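You operate a simulated robot arm through the tools that you are given. There is no shell and no other tool. Be economical: measure what you need, move in short steps, check, and stop when the job is done.

Carry out the task below with a simulated robot arm. There is one attempt and no reset: what you move stays moved.

## Task
Take the red spool and put it on the blue sheets.
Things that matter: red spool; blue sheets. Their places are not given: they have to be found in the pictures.

It is judged by the outcome, as a careful person would: the job done as asked, and still so three seconds after it is handed in. It fails if anything else is knocked over, pushed out of place, dropped, spilled or broken.

## Robot
A 7-joint arm with a two-finger parallel gripper, fixed in place. Base frame: the origin is at the foot of the arm, x ahead of it, y to its left, z up; the work surface is at about z = 0.76. Units: m, degrees, N and s.
With the tool pointing down near the work surface it reaches from about 0.3 to 0.7 m from the base axis. Its first joint turns from -66.0 to 66.0 degrees. Payload 1.57 kg.
The tool frame sits at the grasp point between the pads (the TCP): z along the fingers, y along the line on which they close. The tips reach 0.03 m beyond it. Largest opening 0.11 m; finger width 0.024, thickness 0.012; the body of the gripper, 0.048 by 0.112 m, starts 0.078 m behind the TCP.
Orientation is told as [roll, pitch, yaw] about the base's x, y, z axes, in that order, counted from this pose: with the fingers straight down and closing along the base's y, the tool's x points along the base's -x, its y along +y and its z along -z.

## Interface
- The arm moves only by the tool send_rows. Its argument "rows" is a list that holds one entry, the list of rows, each a list of 7 numbers: the turn, a rotation vector about the base's x, y, z in degrees, then the shift along the base's x, y, z in m, then the finger opening in m, from 0 to 0.11. In form: [[[ax, ay, az, dx, dy, dz, grip], ...]]. A call has 1 to 20 rows; each row shifts and turns the commanded pose from where the row before left it. A row lasts 0.2 s, in which the tool goes at most 0.05 m and 8.6 degrees; a call with a longer step from one row to the next is refused whole, and so is a gripper value outside its range. Where a pose cannot be reached the arm comes as near as it can. A force on the tool above 40 N (or 10 N above the force at the start of the call, whichever is more), or a blocked arm, ends the call early, and 0.2 s more pass. Each finger travels about 0.108 m/s and halts on what it meets, pressing with about 40 N; the grip force reading is that of the motor and also rises with nothing between the fingers. The clock runs only during rows and for 0.2 s after the last one: add rows that do not move to give the fingers time. The reply holds the time, the measured pose of the TCP, the force on the tool along the base axes, the opening and the grip force, in the units named above and with some noise, and new pictures: "pictures" is both (left out), scene, wrist or none.
- Cameras (640 x 400 px; columns grow to the right, rows downward): "scene" is fixed at [0.1693, -0.405, 1.4102]; the picture's right is [0.70, -0.72, 0.00], its down [-0.46, -0.45, -0.77] and it looks along [0.55, 0.54, -0.64] (base axes); focal length 320 px, centre (320, 200). "wrist" rides on the gripper at [-0.036, 0, -0.08] in the tool frame; the picture's right is [0.00, -1.00, 0.00], its down [0.97, 0.00, -0.24] and it looks along [0.24, 0.00, 0.97] (tool axes); focal length 218 px, centre (320, 200).
- measure_at(camera, pixels): there is no depth. For up to 12 entries [column, row, z] of the newest picture of that camera ("zoom" is the newest enlarged one), the place [x, y] in the base frame at which the ray of that pixel passes the height z, good to about 0.002 m, but the place of the scene camera against the robot may be out by one fixed shift of up to 0.025 m in any direction. It takes no simulated time.
- inspect(camera, box): a new picture of the part [left, top, right, bottom] of that camera's present view, enlarged. It takes no simulated time.
- close_job(): hands the job in; it is judged then, once.

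Work in short steps. Measure before you move; look again where a grasp or a placing could have gone wrong, and mend it. You have 60 turns and 120 pictures in all, those below and enlarged ones among them. Open the gripper and draw the arm clear of the work before you hand the job in, unless the task says otherwise; then end with one line.

The tools are called after "Request:" as a command line: name --argument value ..., lists and objects as JSON in quotes. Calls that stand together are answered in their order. send_rows: Moves the arm, as the interface text tells. Its arguments: {"type":"object","properties":{"rows":{"type":"array"},"pictures":{"type":"string","enum":["both","scene","wrist","none"]}},"required":["rows"]} The other tools are called the same way: measure_at (camera, pixels) gives the place at which the rays of pixels pass given heights; inspect (camera, box) takes an enlarged picture of a part of a camera's view; close_job () hands the job in.

At the start:

```text
time: 0.0
eef_pos: [0.4812, -0.0397, 1.0318]
tcp_rot: [0.0, 0.0, -0.1]
wrist_force: [-0.4, -0.2, 0.0]
opening: 0.1098
grip_force: 0.1
```

scene: 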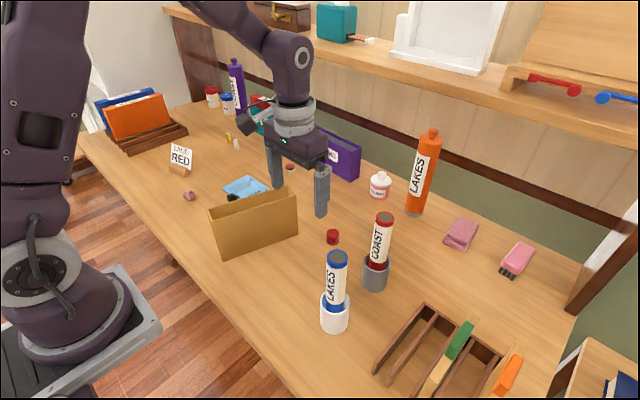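
wrist: 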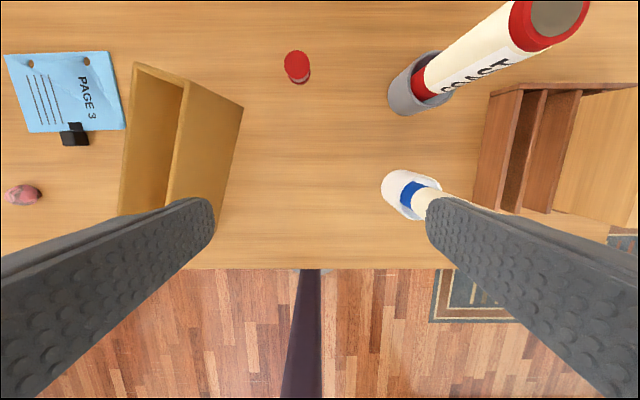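

The candidates are a small red cylinder at scene (332,237) / wrist (297,67), and blue paper with a clip at scene (245,187) / wrist (65,92). I'll enlarge both to check them.

Request:
inspect --camera "wrist" --box '[250, 30, 350, 100]'

Request:
inspect --camera "scene" --box '[160, 130, 360, 255]'

Request:
inspect --camera "wrist" --box '[0, 30, 250, 220]'

Request:
measure_at --camera "wrist" --pixels '[[297, 67, 0.78], [299, 78, 0.76], [284, 65, 0.785], [309, 65, 0.785], [5, 55, 0.76], [110, 50, 0.76], [127, 128, 0.76], [28, 132, 0.76], [75, 133, 0.77], [135, 63, 0.86], [243, 106, 0.86], [165, 210, 0.86]]'

Request:
measure_at --camera "scene" --pixels '[[332, 243, 0.76], [332, 232, 0.785], [224, 188, 0.76], [245, 177, 0.76], [270, 187, 0.76], [292, 166, 0.76], [259, 100, 0.76]]'

```text
5.71 times, centred on (300, 65) of wrist
```

zoom: 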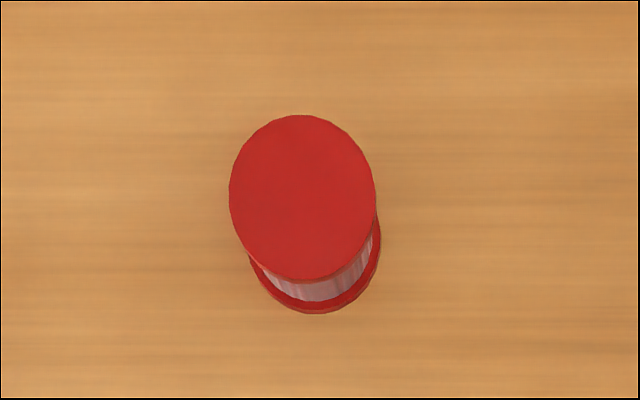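

```text
3.20 times, centred on (260, 192) of scene
```

zoom: 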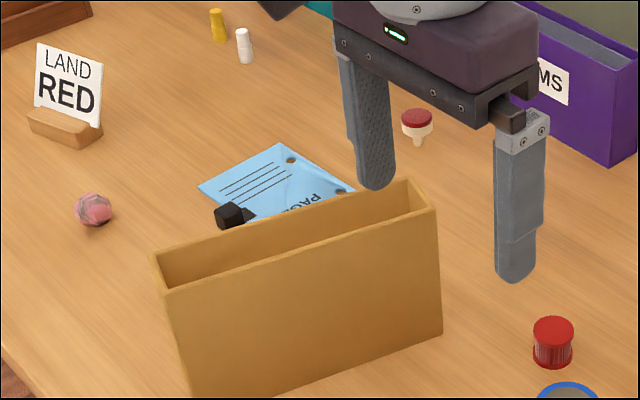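

```text
2.11 times, centred on (125, 125) of wrist
```

zoom: 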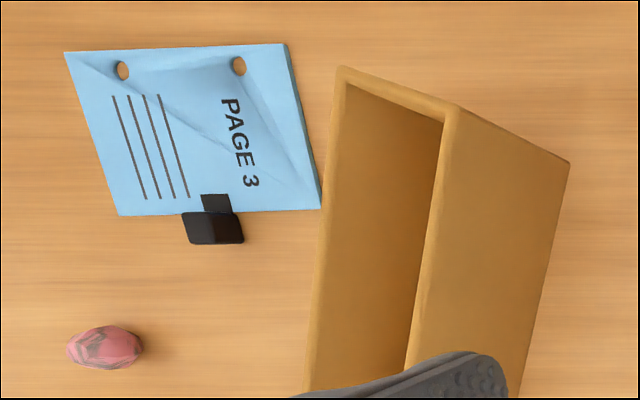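

```text
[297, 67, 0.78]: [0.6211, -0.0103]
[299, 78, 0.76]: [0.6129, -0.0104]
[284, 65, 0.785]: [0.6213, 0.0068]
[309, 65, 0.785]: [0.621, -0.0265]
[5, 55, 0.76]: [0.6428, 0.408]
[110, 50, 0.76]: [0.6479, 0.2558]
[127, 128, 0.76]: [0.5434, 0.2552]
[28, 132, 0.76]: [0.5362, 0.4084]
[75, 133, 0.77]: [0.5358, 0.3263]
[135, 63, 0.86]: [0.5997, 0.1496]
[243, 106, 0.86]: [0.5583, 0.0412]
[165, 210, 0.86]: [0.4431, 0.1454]
```

```text
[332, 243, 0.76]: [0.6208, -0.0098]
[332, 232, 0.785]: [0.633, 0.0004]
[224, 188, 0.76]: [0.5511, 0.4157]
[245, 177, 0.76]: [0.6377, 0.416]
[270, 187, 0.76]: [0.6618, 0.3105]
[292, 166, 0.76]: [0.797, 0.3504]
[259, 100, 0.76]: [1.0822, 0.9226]
```

The red spool stands at about (0.621, -0.010). It is about 0.034 wide and 0.035 tall. The blue sheets cover x 0.54–0.645 and y 0.255–0.41, with the clip on the near edge. I'll move above the spool, staying high, and look again.

Request:
send_rows --rows '[[[0, 0, 0, 0.035, 0.0075, 0, 0.1], [0, 0, 0, 0.035, 0.0075, 0, 0.09], [0, 0, 0, 0.035, 0.0075, -0.02, 0.08], [0, 0, 0, 0.035, 0.0075, -0.03, 0.07], [0, 0, 0, 0, 0, -0.03, 0.065], [0, 0, 0, 0, 0, 0, 0.065]]]'

```text
time: 1.4
eef_pos: [0.6206, -0.0125, 0.951]
tcp_rot: [0.0, 0.0, 0.0]
wrist_force: [-0.2, -0.6, -0.3]
opening: 0.0648
grip_force: 0.1
```

scene: 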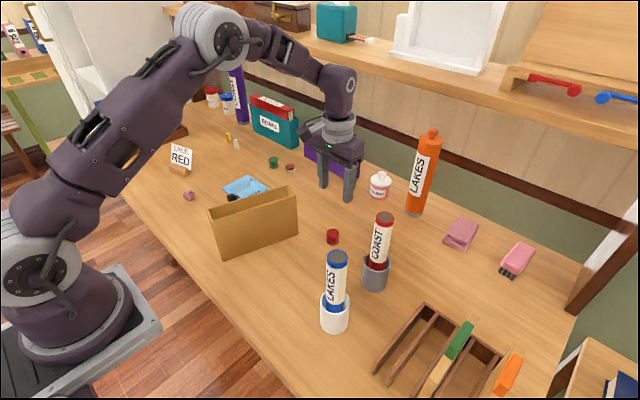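
wrist: 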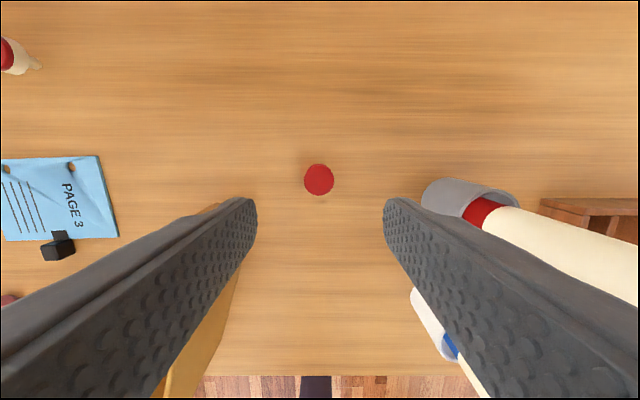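

The spool is now at wrist (319,180). I'll measure it from here, along with the grey holder and the sheets, to work out heights from the two views.

Request:
measure_at --camera "wrist" --pixels '[[319, 180, 0.795], [304, 180, 0.795], [334, 180, 0.795], [319, 180, 0.77], [421, 203, 0.8], [430, 183, 0.8], [98, 155, 0.76], [119, 237, 0.76], [98, 155, 0.775], [119, 237, 0.775], [225, 205, 0.86], [235, 262, 0.82]]'

Request:
inspect --camera "wrist" --box '[180, 130, 460, 305]'

Request:
inspect --camera "scene" --box '[200, 165, 400, 290]'

```text
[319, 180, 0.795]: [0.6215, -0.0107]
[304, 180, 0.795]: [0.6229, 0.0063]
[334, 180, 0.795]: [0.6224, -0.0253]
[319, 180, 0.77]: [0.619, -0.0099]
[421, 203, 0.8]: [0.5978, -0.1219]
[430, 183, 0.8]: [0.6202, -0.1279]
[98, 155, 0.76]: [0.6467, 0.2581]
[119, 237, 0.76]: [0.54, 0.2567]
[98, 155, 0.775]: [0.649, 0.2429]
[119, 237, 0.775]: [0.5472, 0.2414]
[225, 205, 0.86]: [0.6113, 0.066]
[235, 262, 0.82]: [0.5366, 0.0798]
```

```text
2.29 times, centred on (320, 218) of wrist
```

zoom: 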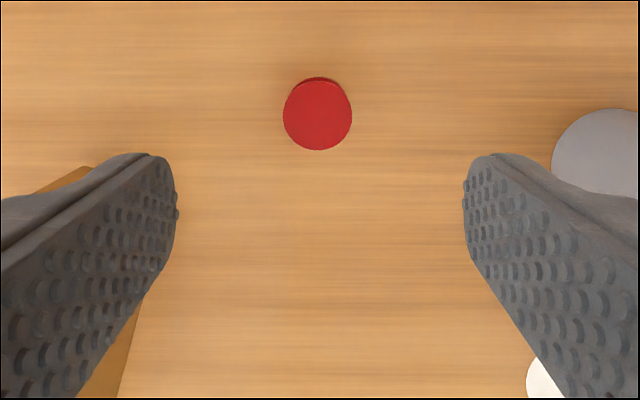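

```text
3.20 times, centred on (300, 228) of scene
```

zoom: 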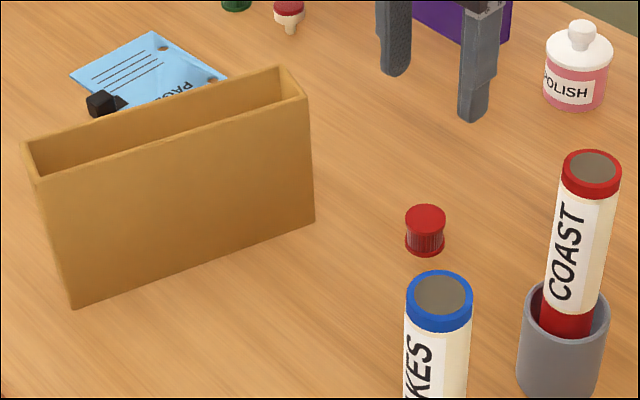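

The spool centre is (0.6215, -0.0105) and its top is near z 0.795. The box wall is at y ≥ 0.07 and the holder at y ≤ -0.12, so both clear the fingers. Next I'll lower to z about 0.797 with the gripper still open.

Request:
send_rows --rows '[[[0, 0, 0, 0.001, 0.002, -0.04, 0.065], [0, 0, 0, 0, 0, -0.04, 0.065], [0, 0, 0, 0, 0, -0.035, 0.065], [0, 0, 0, 0, 0, -0.025, 0.065], [0, 0, 0, 0, 0, -0.014, 0.065], [0, 0, 0, 0, 0, 0, 0.065]]]'

```text
time: 2.8
eef_pos: [0.6197, -0.0079, 0.7968]
tcp_rot: [0.0, -0.1, 0.1]
wrist_force: [0.4, 0.1, 0.0]
opening: 0.065
grip_force: 0.1
```

scene: 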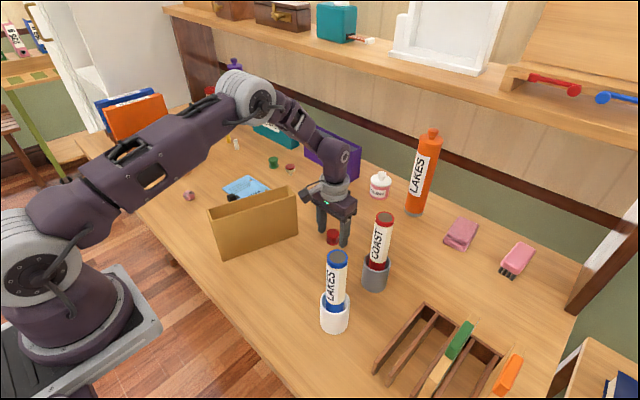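
wrist: 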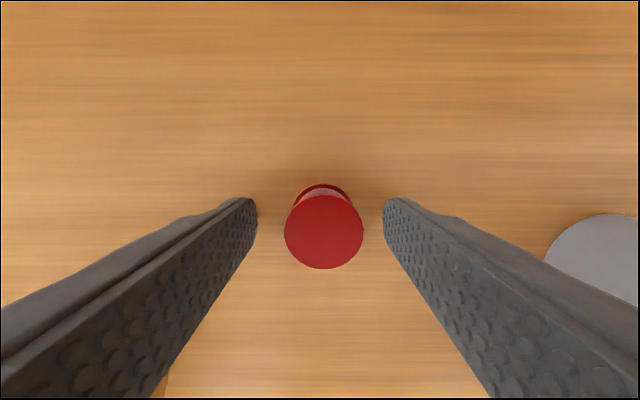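

The spool sits between the fingers with its top at wrist (324,230). I'll check its x and y before closing.

Request:
measure_at --camera "wrist" --pixels '[[324, 230, 0.795], [324, 230, 0.785], [324, 187, 0.76], [284, 230, 0.79], [364, 230, 0.79]]'

```text
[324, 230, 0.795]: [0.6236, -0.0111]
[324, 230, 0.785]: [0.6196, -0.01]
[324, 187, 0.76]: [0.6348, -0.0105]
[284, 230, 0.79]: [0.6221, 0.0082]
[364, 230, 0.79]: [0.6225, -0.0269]
```

The spool's centre is within 2 mm of the TCP. I'll nudge into place and close on it.

Request:
send_rows --rows '[[[0, 0, 0, 0.0015, -0.0022, -0.0025, 0.065], [0, 0, 0, 0, 0, 0, 0.05], [0, 0, 0, 0, 0, 0, 0.04], [0, 0, 0, 0, 0, 0, 0.028], [0, 0, 0, 0, 0, 0, 0.025], [0, 0, 0, 0, 0, 0, 0.025]]]' --pictures "wrist"

```text
time: 4.2
eef_pos: [0.6214, -0.01, 0.7945]
tcp_rot: [0.0, 0.0, 0.0]
wrist_force: [0.3, -0.3, 0.0]
opening: 0.0301
grip_force: 39.8
```

wrist: 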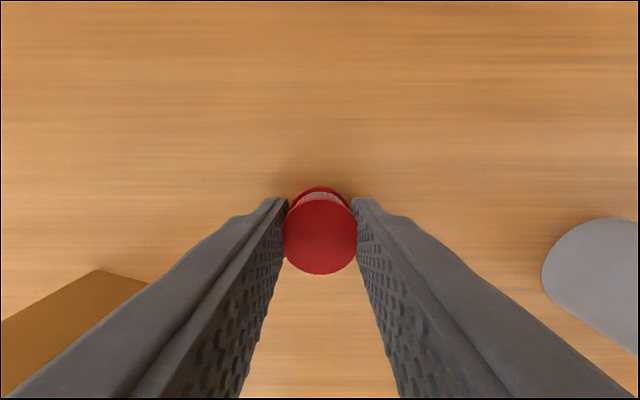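

The grip holds at 0.030 opening and 40 N. I'll lift straight up to about z 0.97, which clears the box.

Request:
send_rows --rows '[[[0, 0, 0, 0, 0, 0.015, 0.025], [0, 0, 0, 0, 0, 0.03, 0.025], [0, 0, 0, 0, 0, 0.04, 0.025], [0, 0, 0, 0, 0, 0.045, 0.025], [0, 0, 0, 0, 0, 0.045, 0.025], [0, 0, 0, 0, 0, 0, 0.025]]]'

```text
time: 5.6
eef_pos: [0.6255, -0.0093, 0.9676]
tcp_rot: [0.0, -0.1, 0.1]
wrist_force: [0.0, -0.1, -0.5]
opening: 0.0313
grip_force: 40.4
```

scene: 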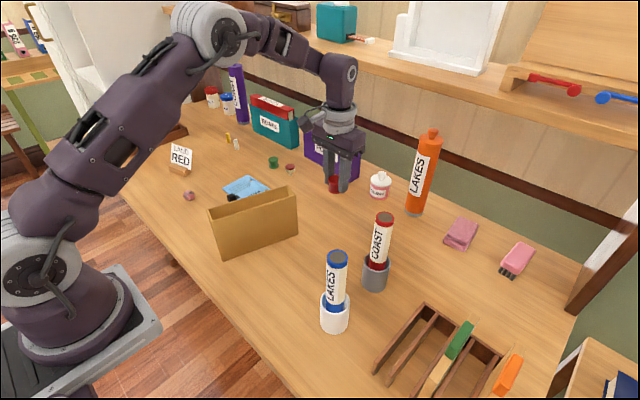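
wrist: 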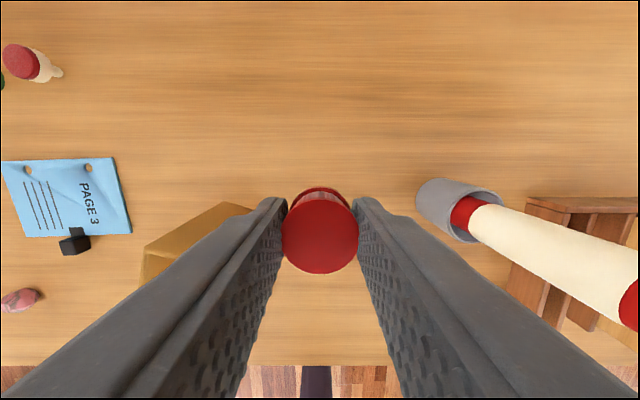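

The spool is held. I'll carry it at this height over to about (0.595, 0.325), above the sheets.

Request:
send_rows --rows '[[[0, 0, 0, -0.003, 0.02, 0, 0.025], [0, 0, 0, -0.003, 0.035, 0, 0.025], [0, 0, 0, -0.003, 0.04, 0, 0.025], [0, 0, 0, -0.003, 0.04, 0, 0.025], [0, 0, 0, -0.003, 0.04, 0, 0.025], [0, 0, 0, -0.003, 0.04, 0, 0.025], [0, 0, 0, -0.003, 0.04, 0, 0.025], [0, 0, 0, -0.003, 0.04, 0, 0.025], [0, 0, 0, -0.003, 0.03, 0, 0.025], [0, 0, 0, 0, 0.01, 0, 0.025], [0, 0, 0, 0, 0, 0, 0.025]]]'

```text
time: 8.0
eef_pos: [0.5911, 0.3155, 0.9644]
tcp_rot: [-0.9, 1.1, 0.0]
wrist_force: [-0.7, -0.7, 0.2]
opening: 0.0313
grip_force: 39.6
out of reach, approached as far as the arm can: row 10
```

scene: 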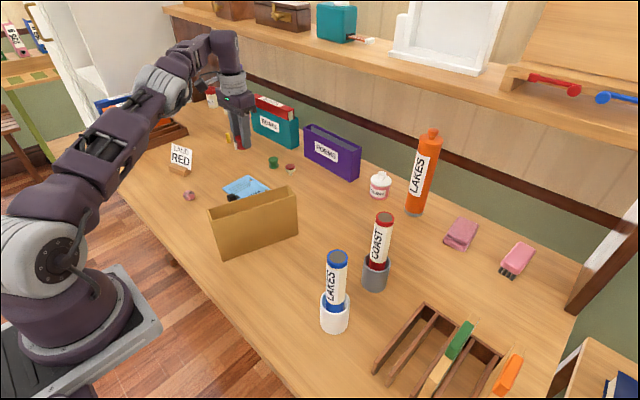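
wrist: 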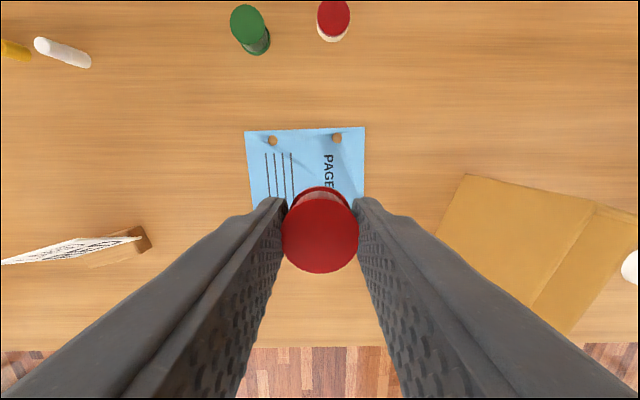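

The sheet is below, with its far corners at wrist (245,131) and (365,127). I'll measure its outline and clutter from here.

Request:
measure_at --camera "wrist" --pixels '[[245, 131, 0.76], [365, 127, 0.76], [250, 205, 0.76], [364, 195, 0.76], [272, 141, 0.76], [337, 138, 0.76], [328, 165, 0.76], [245, 131, 0.77], [365, 127, 0.77]]'

Request:
inspect --camera "wrist" --box '[220, 110, 400, 222]'

Request:
inspect --camera "scene" --box '[205, 150, 305, 213]'

```text
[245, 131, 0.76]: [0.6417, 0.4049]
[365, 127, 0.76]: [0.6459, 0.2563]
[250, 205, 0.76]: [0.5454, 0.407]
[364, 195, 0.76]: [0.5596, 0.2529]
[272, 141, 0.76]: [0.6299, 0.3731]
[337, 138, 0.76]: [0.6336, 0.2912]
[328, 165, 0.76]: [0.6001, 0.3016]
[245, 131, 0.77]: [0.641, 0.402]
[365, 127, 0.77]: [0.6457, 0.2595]
```

```text
3.56 times, centred on (310, 166) of wrist
```

zoom: 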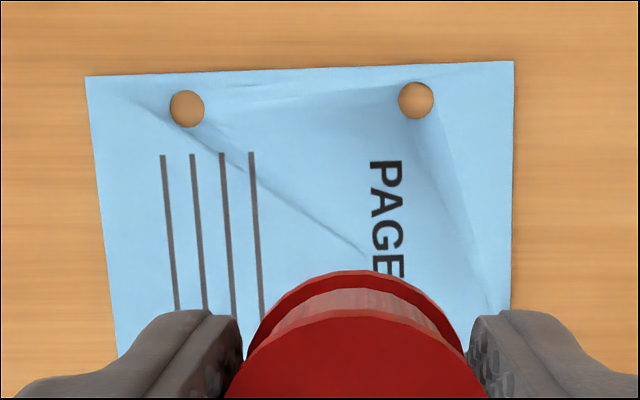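

```text
6.35 times, centred on (255, 182) of scene
```

zoom: 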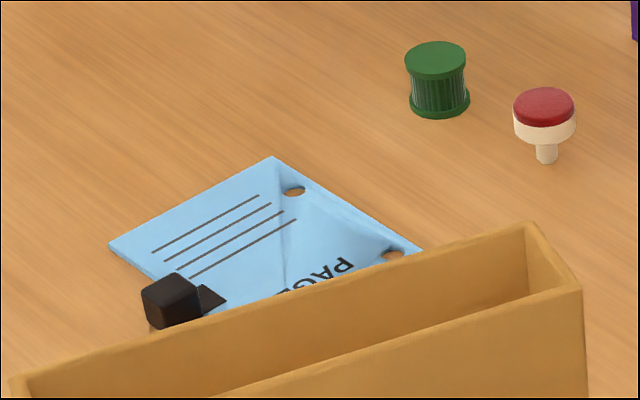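

The sheet lies flat at z about 0.76, with its centre near (0.593, 0.33) and the clip along x < 0.56. I'll descend to about z 0.85 and check the pose, since reach was at its limit up high.

Request:
send_rows --rows '[[[0, 0, 0, 0, 0, -0.03, 0.025], [0, 0, 0, 0, 0, -0.04, 0.025], [0, 0, 0, 0, 0, -0.03, 0.025], [0, 0, 0, 0, 0, -0.015, 0.025], [0, 0, 0, 0, 0, 0, 0.025]]]'

```text
time: 9.2
eef_pos: [0.5957, 0.325, 0.8531]
tcp_rot: [0.0, 0.0, 0.2]
wrist_force: [-0.4, -0.3, 0.2]
opening: 0.0314
grip_force: 40.1
```

scene: 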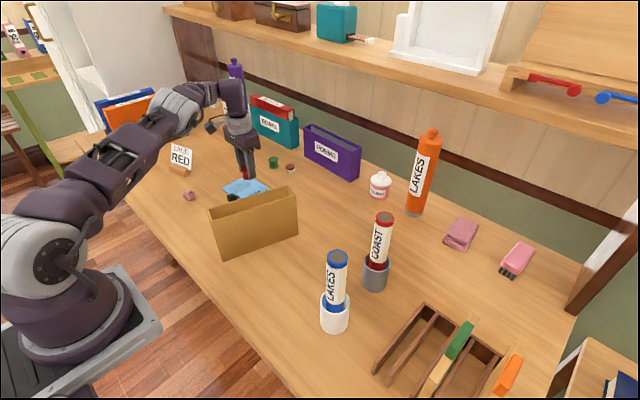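
wrist: 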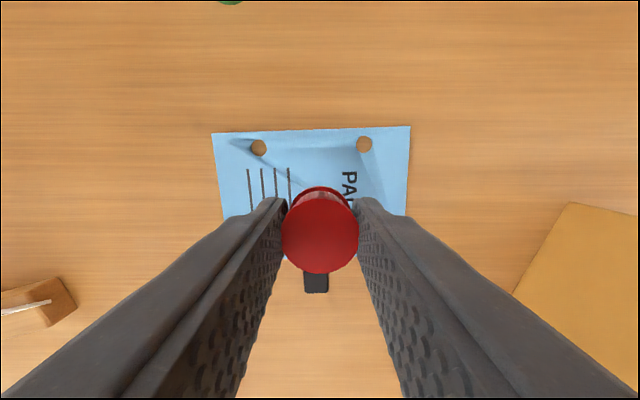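

The pose is (0.596, 0.325, 0.853) and upright, with the clip just behind at wrist (316,280). I'll lower to about z 0.798, just above contact.

Request:
send_rows --rows '[[[0, 0, 0, 0.003, 0.003, -0.02, 0.025], [0, 0, 0, 0, 0, -0.02, 0.025], [0, 0, 0, 0, 0, -0.01, 0.025], [0, 0, 0, 0, 0, -0.005, 0.025], [0, 0, 0, 0, 0, 0, 0.025]]]'

```text
time: 10.4
eef_pos: [0.5969, 0.3252, 0.7985]
tcp_rot: [-0.1, 0.0, 0.0]
wrist_force: [-0.1, -1.6, 5.8]
opening: 0.0313
grip_force: 40.1
out of reach, approached as far as the arm can: row 4
```

scene: 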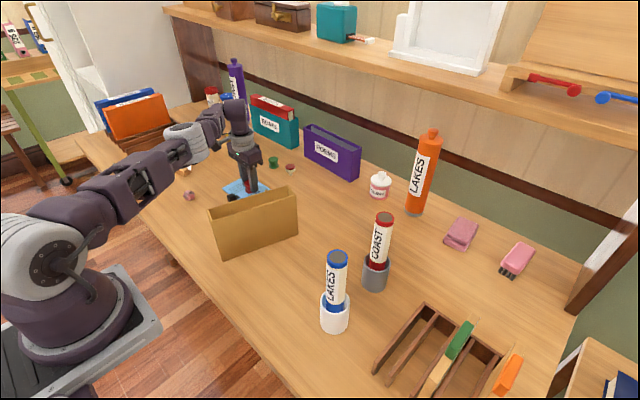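
wrist: 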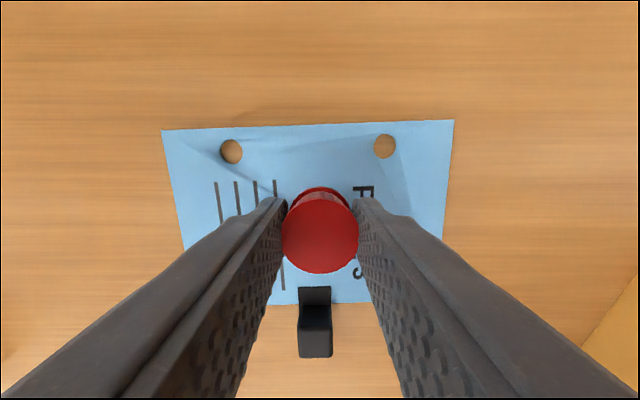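

An upward force of 5.8 N shows the spool is resting on the sheets. I'll open the fingers a little and gently.

Request:
send_rows --rows '[[[0, 0, 0, 0, 0, 0, 0.034], [0, 0, 0, 0, 0, 0, 0.042], [0, 0, 0, 0, 0, 0, 0.055], [0, 0, 0, 0, 0, 0, 0.06], [0, 0, 0, 0, 0, 0, 0.06]]]' --pictures "wrist"

```text
time: 11.6
eef_pos: [0.5969, 0.3258, 0.7987]
tcp_rot: [0.0, 0.0, 0.0]
wrist_force: [0.2, -0.2, -0.3]
opening: 0.0601
grip_force: 0.1
```

wrist: 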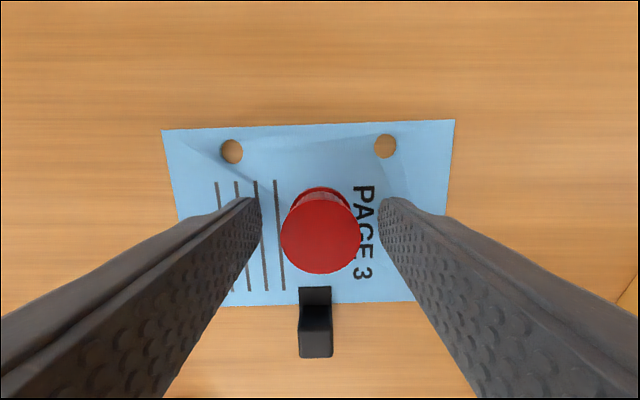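

The spool stands upright on the sheets, clear of the clip. I'll raise straight up, then draw back toward the base at height.

Request:
send_rows --rows '[[[0, 0, 0, 0, 0, 0.02, 0.06], [0, 0, 0, 0, 0, 0.035, 0.06], [0, 0, 0, 0, 0, 0.04, 0.06], [0, 0, 0, -0.01, -0.01, 0.04, 0.06], [0, 0, 0, -0.03, -0.02, 0.03, 0.06], [0, 0, 0, -0.035, -0.03, 0.01, 0.06], [0, 0, 0, -0.035, -0.03, 0, 0.06], [0, 0, 0, 0, 0, 0, 0.06]]]'

```text
time: 13.4
eef_pos: [0.4879, 0.2358, 0.9763]
tcp_rot: [0.0, 0.0, 0.0]
wrist_force: [0.4, -0.3, -0.2]
opening: 0.06
grip_force: 0.1
```

scene: 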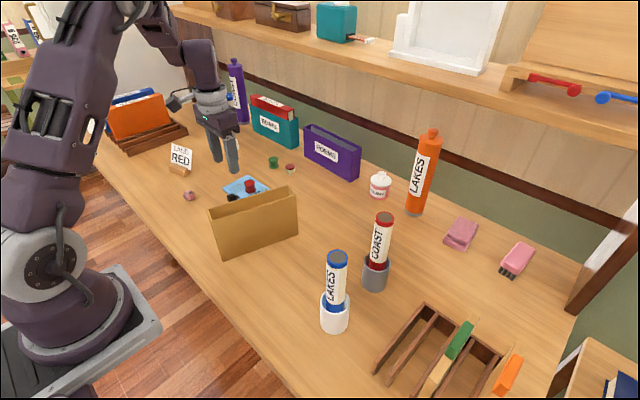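
wrist: 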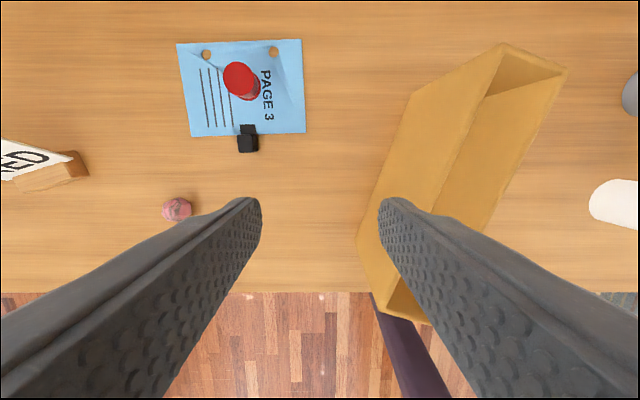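

The spool stands on the sheets at wrist (243,80). Nothing else has moved, and the arm is clear, so I'm handing in.

Request:
close_job

```text
The job is handed in.
```

The red spool is standing upright on the blue sheets; nothing else moved, and the gripper is open and clear of the work.
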